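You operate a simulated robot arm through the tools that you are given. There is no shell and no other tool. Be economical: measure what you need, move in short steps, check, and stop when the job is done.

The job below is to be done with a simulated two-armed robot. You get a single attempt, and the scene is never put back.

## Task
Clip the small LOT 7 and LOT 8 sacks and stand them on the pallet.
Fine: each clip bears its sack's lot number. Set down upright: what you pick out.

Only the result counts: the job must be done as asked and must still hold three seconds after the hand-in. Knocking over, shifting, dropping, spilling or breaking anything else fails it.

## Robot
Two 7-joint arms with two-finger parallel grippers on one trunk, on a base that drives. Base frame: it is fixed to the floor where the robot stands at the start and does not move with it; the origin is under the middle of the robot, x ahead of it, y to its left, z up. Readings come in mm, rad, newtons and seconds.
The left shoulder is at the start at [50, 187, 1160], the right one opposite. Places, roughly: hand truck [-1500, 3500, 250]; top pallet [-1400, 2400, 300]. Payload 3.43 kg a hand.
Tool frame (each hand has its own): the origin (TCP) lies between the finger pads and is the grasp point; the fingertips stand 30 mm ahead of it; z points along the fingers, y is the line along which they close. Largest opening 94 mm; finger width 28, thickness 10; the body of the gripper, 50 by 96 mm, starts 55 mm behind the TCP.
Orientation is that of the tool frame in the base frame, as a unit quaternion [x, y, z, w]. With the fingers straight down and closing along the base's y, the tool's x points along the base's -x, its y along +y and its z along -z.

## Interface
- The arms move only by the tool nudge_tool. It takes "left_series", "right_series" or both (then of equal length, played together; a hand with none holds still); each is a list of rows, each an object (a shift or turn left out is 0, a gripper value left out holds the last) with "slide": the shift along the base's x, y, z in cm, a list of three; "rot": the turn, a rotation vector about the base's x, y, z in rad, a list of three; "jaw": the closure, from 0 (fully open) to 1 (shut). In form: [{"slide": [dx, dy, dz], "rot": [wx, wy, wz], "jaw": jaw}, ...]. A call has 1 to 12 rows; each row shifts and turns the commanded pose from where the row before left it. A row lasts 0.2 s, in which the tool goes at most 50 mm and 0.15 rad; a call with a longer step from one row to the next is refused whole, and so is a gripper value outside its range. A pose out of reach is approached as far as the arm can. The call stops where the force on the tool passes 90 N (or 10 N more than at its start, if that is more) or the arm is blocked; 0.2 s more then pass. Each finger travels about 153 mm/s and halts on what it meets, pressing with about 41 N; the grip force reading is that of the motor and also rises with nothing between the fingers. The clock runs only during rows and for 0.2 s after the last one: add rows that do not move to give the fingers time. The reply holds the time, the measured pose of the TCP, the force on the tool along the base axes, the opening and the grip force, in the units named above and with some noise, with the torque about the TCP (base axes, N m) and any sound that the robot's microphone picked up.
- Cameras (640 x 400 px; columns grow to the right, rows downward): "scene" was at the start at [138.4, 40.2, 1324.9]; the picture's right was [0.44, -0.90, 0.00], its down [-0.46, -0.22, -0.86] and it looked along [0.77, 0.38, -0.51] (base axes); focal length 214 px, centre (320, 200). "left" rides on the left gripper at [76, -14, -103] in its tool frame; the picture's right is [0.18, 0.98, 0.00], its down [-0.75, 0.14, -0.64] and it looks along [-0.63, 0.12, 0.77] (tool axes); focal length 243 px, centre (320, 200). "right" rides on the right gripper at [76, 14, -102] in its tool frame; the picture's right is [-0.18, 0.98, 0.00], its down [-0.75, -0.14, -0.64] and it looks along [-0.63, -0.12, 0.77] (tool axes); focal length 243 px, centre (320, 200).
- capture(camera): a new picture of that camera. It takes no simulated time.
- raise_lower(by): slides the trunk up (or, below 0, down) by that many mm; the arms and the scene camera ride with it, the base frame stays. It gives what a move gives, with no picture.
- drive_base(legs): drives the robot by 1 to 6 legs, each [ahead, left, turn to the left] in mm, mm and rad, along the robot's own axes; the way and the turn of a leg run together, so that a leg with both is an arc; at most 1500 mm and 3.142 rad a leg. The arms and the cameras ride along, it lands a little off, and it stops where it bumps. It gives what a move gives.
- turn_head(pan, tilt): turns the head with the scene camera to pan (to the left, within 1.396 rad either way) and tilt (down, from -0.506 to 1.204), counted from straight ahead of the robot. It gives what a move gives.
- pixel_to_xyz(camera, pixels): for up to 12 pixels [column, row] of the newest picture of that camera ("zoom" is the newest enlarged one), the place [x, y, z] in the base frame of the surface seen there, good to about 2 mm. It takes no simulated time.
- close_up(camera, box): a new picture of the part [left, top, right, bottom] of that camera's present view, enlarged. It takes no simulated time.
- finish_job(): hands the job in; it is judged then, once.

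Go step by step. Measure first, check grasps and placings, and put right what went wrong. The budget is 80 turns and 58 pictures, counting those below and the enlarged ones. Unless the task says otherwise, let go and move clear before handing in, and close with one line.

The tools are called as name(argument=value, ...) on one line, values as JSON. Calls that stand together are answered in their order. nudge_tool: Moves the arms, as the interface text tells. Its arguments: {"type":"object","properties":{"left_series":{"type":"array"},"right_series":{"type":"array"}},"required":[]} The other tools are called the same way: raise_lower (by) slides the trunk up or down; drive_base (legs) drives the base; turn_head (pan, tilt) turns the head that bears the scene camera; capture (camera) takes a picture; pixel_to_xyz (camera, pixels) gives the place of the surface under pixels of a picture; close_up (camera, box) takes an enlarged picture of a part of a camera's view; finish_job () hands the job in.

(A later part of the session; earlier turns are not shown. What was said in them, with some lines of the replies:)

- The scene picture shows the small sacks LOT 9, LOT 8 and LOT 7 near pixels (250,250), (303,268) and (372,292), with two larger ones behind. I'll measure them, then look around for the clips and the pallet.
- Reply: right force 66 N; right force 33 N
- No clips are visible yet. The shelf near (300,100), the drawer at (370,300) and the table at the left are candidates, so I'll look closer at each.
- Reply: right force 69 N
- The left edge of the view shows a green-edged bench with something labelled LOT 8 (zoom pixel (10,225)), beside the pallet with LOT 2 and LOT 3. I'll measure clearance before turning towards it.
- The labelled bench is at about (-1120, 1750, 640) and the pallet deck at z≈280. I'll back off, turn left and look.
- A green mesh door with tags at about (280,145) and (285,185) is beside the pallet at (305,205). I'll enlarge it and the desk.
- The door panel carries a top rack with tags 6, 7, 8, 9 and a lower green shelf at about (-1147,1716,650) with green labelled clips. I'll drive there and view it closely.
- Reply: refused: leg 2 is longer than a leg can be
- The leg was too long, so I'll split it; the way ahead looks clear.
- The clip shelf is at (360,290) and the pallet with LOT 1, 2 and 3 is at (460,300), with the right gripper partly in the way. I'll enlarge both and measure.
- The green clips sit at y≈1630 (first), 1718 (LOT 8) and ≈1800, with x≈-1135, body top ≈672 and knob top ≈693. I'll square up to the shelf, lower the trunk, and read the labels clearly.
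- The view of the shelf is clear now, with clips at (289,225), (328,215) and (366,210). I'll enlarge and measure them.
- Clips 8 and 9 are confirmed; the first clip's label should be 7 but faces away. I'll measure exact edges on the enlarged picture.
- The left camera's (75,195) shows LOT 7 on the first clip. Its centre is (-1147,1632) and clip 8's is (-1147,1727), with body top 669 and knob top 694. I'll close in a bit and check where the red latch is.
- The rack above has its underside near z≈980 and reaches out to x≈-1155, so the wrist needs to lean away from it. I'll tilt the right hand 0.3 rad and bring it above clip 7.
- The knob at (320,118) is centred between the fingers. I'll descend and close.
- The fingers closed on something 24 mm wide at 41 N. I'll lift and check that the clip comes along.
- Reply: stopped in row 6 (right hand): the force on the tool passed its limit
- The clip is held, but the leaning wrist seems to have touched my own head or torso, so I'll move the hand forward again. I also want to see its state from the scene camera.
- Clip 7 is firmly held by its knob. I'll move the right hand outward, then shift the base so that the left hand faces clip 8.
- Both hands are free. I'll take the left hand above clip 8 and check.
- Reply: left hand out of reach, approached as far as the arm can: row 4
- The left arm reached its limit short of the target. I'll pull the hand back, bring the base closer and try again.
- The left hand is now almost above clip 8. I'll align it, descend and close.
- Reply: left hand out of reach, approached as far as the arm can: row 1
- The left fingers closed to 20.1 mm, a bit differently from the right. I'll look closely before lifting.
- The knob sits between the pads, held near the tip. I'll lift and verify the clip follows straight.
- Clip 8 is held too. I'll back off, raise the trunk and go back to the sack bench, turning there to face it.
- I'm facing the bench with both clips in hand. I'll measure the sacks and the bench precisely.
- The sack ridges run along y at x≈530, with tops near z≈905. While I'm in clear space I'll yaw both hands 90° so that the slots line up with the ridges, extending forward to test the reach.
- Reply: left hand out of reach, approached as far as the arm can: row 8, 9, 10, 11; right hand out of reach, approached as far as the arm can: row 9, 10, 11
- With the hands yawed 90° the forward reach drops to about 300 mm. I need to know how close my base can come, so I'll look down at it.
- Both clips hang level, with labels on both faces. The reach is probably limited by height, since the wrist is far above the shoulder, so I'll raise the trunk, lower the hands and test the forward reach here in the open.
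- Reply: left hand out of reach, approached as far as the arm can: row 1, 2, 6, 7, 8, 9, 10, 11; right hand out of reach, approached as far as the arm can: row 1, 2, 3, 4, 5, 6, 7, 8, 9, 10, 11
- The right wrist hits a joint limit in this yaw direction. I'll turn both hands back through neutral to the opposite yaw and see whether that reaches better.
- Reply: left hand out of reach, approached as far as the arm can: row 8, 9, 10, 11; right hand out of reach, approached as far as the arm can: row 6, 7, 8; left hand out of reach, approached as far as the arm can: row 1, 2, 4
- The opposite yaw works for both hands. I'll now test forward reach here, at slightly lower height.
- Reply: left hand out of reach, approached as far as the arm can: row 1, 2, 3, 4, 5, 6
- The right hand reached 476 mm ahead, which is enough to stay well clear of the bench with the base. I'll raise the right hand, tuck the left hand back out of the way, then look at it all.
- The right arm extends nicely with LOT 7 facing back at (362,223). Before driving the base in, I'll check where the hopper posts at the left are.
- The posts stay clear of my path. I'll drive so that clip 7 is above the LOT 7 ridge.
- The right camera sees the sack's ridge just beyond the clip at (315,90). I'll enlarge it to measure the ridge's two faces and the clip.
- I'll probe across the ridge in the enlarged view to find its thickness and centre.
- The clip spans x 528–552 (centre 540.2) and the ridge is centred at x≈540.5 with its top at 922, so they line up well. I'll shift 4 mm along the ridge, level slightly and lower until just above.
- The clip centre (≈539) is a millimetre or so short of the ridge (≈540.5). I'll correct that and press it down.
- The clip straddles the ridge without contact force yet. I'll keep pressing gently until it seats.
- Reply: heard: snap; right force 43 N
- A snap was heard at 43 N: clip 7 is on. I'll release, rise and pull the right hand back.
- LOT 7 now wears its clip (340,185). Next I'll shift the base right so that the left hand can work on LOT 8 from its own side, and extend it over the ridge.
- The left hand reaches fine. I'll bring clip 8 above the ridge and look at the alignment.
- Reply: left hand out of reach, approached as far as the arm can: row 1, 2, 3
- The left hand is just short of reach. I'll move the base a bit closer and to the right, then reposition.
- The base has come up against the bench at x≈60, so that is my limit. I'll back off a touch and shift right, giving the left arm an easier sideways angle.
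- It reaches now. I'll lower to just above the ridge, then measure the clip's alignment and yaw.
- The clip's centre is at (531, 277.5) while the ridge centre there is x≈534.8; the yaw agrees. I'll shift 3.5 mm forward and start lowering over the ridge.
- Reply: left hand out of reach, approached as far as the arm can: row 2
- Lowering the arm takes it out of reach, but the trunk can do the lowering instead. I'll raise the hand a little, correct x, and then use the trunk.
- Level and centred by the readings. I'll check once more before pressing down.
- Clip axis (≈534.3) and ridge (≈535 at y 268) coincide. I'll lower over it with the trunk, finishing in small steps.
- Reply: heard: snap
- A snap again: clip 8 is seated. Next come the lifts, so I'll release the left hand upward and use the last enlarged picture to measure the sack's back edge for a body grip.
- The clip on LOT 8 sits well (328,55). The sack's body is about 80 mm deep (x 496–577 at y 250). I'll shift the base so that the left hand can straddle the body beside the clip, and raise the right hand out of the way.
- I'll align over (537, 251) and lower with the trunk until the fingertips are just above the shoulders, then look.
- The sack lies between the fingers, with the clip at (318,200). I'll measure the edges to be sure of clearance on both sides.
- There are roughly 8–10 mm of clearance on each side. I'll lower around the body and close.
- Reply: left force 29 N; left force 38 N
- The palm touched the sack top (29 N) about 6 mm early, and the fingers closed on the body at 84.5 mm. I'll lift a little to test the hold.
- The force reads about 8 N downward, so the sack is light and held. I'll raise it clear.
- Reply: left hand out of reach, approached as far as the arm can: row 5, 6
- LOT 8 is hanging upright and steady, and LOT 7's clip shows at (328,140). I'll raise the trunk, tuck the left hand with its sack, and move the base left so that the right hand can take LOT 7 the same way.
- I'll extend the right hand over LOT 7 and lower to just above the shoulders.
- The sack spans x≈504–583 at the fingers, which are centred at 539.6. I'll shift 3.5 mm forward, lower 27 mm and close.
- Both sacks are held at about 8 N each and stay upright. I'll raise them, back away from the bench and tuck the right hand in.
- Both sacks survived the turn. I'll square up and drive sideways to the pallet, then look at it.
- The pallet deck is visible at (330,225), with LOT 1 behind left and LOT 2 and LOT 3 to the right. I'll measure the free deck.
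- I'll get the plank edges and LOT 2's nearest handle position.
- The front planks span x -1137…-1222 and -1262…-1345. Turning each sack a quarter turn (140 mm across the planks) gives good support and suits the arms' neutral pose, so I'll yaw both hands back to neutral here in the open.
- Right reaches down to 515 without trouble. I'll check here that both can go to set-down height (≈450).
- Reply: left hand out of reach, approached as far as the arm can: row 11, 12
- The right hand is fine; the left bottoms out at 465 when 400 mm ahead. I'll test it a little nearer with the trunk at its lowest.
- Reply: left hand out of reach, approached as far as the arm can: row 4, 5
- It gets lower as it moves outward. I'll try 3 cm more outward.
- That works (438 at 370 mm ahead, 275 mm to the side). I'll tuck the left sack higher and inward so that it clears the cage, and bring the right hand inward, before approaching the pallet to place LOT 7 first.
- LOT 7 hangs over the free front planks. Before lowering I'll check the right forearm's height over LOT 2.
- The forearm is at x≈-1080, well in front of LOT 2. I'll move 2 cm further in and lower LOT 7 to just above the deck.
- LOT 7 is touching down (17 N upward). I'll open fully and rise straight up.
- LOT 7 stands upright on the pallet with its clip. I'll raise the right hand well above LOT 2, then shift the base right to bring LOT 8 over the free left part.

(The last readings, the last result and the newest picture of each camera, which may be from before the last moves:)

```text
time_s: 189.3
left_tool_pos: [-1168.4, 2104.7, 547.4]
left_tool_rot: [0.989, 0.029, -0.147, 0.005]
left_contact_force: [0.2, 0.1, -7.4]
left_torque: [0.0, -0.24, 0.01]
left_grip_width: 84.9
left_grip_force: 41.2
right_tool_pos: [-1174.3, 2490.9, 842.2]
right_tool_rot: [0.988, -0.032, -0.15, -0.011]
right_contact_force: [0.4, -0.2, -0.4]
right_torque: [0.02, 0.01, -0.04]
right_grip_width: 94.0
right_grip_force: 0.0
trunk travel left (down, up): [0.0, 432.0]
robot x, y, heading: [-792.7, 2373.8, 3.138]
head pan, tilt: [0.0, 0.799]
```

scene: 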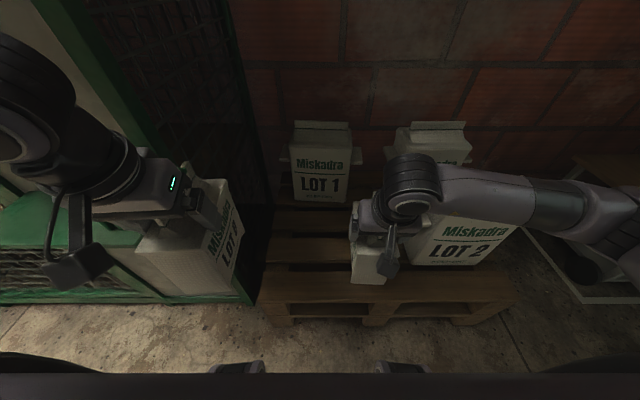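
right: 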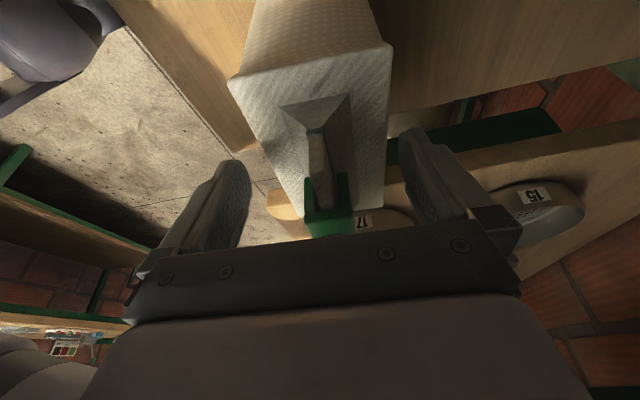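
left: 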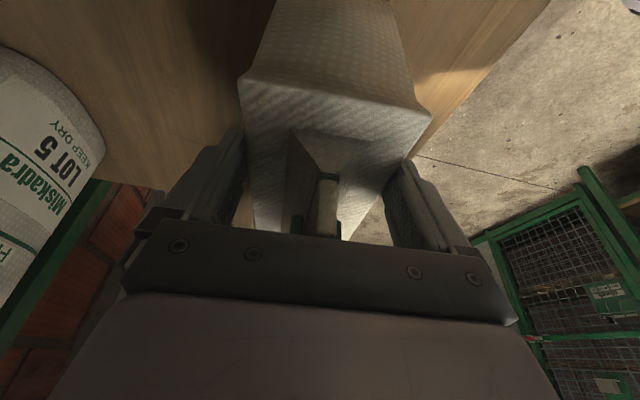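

Before lowering I must be sure the left forearm clears the clip shelf (y<1853, z 640). I'll look to the left.

turn_head(pan=0.5, tilt=0.75)

capture(camera="scene")

```text
time_s: 190.2
left_tool_pos: [-1167.7, 2105.3, 548.3]
left_tool_rot: [0.989, 0.029, -0.147, 0.005]
left_contact_force: [0.1, -0.6, -8.6]
left_torque: [-0.01, -0.22, 0.0]
left_grip_width: 84.8
left_grip_force: 41.7
right_tool_pos: [-1174.9, 2490.9, 842.6]
right_tool_rot: [0.988, -0.033, -0.151, -0.01]
right_contact_force: [0.1, 0.2, 0.3]
right_torque: [0.01, -0.01, -0.01]
right_grip_width: 94.1
right_grip_force: 0.2
trunk travel left (down, up): [0.0, 432.0]
robot x, y, heading: [-795.9, 2374.2, 3.136]
head pan, tilt: [0.499, 0.75]
```

```text
2 pictures are left
```

scene: 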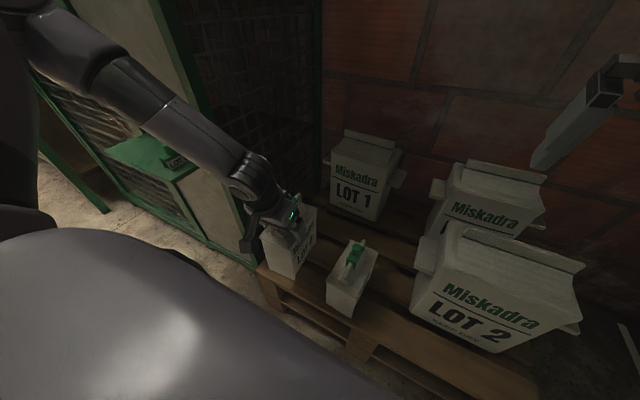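

pixel_to_xyz(camera="scene", pixels=[[230, 170], [200, 140], [170, 115], [120, 80], [195, 165], [160, 130], [120, 110], [40, 40], [150, 150], [165, 158], [185, 172], [100, 75]])

```text
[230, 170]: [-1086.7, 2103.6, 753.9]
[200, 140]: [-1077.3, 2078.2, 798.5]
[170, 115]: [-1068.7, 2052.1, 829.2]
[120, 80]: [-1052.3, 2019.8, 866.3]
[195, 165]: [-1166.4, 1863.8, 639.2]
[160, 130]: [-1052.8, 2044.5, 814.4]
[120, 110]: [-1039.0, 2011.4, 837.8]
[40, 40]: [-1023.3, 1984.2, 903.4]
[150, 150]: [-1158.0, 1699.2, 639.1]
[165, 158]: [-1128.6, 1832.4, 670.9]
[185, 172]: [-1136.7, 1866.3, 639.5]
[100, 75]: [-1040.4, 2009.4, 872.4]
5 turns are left
```

The forearm slopes up and away (elbow at y≈1985, z≈900), clear of the shelf. I'll lower LOT 8 gently onto the deck.

nudge_tool(left_series=[{"slide": [0, 0, -2]}, {"slide": [0, 0, -2]}, {"slide": [0, 0, -2]}, {"slide": [0, 0, -1.5]}, {"slide": [0, 0, -1]}, {"slide": [0, 0, -0.6]}, {"slide": [0, 0, -0.4]}, {"slide": [0, 0, -0.3]}, {"slide": [0, 0, -0.2]}, {"slide": [0, 0, -0.2]}, {}])

```text
time_s: 192.7
left_tool_pos: [-1167.3, 2103.9, 447.7]
left_tool_rot: [0.988, 0.028, -0.149, 0.006]
left_contact_force: [5.5, -2.1, 7.8]
left_torque: [0.31, 0.52, -0.02]
left_grip_width: 84.9
left_grip_force: 40.7
right_tool_pos: [-1174.7, 2491.3, 842.1]
right_tool_rot: [0.988, -0.031, -0.149, -0.01]
right_contact_force: [0.3, 0.5, 0.2]
right_torque: [0.0, 0.02, -0.02]
right_grip_width: 94.0
right_grip_force: 0.1
trunk travel left (down, up): [0.0, 432.0]
robot x, y, heading: [-791.1, 2373.3, 3.132]
head pan, tilt: [0.499, 0.75]
4 turns are left
```

LOT 8 is on the deck: the force has flipped to 8 N upward. I'll open fully, rise straight up and check.

nudge_tool(left_series=[{"jaw": 0}, {"jaw": 0}, {}, {"slide": [0, 0, 0.5]}, {"slide": [0, 0, 1]}, {"slide": [0, 0, 1.5]}, {"slide": [0, 0, 2.5]}, {"slide": [0, 0, 3]}, {"slide": [0, 0, 3.5]}, {"slide": [0, 0, 4]}, {"slide": [0, 0, 4]}, {}])

close_up(camera="scene", box=[200, 120, 480, 340])

```text
time_s: 195.2
left_tool_pos: [-1169.1, 2103.8, 646.1]
left_tool_rot: [0.989, 0.028, -0.148, 0.005]
left_contact_force: [-0.1, 0.5, -0.9]
left_torque: [-0.01, 0.0, 0.02]
left_grip_width: 93.8
left_grip_force: 0.1
right_tool_pos: [-1174.2, 2491.5, 842.8]
right_tool_rot: [0.988, -0.032, -0.15, -0.01]
right_contact_force: [-0.2, 1.2, 0.4]
right_torque: [0.0, 0.01, 0.0]
right_grip_width: 94.0
right_grip_force: 0.0
trunk travel left (down, up): [0.0, 432.0]
robot x, y, heading: [-795.2, 2371.8, 3.132]
head pan, tilt: [0.499, 0.75]
```

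```text
1.82 times, centred on (340, 230) of scene
3 turns are left
```

zoom: 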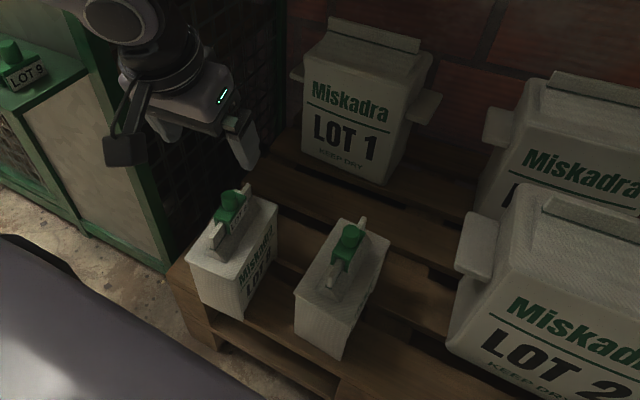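

Both sacks stand upright on the pallet wearing their clips, and both hands are clear above. I'll back away and hand in.

drive_base(legs=[[-250, 0, 0]])

```text
time_s: 197.1
left_tool_pos: [-918.6, 2102.1, 647.0]
left_tool_rot: [0.989, 0.026, -0.147, 0.005]
left_contact_force: [-0.4, 0.6, -0.4]
left_torque: [0.02, 0.01, 0.01]
left_grip_width: 94.1
left_grip_force: 0.0
right_tool_pos: [-922.2, 2491.0, 842.6]
right_tool_rot: [0.988, -0.033, -0.151, -0.009]
right_contact_force: [-0.3, -0.4, -0.5]
right_torque: [0.01, 0.0, 0.0]
right_grip_width: 94.1
right_grip_force: 0.0
trunk travel left (down, up): [0.0, 432.0]
robot x, y, heading: [-535.8, 2370.1, 3.134]
head pan, tilt: [0.499, 0.75]
2 turns are left
```

The robot is clear and nothing was touched on the way out, so I'm handing in.

finish_job()

```text
The job is handed in.
```

The small LOT 7 and LOT 8 sacks each have their matching numbered clip snapped on and are standing upright on the pallet, and the job is handed in.
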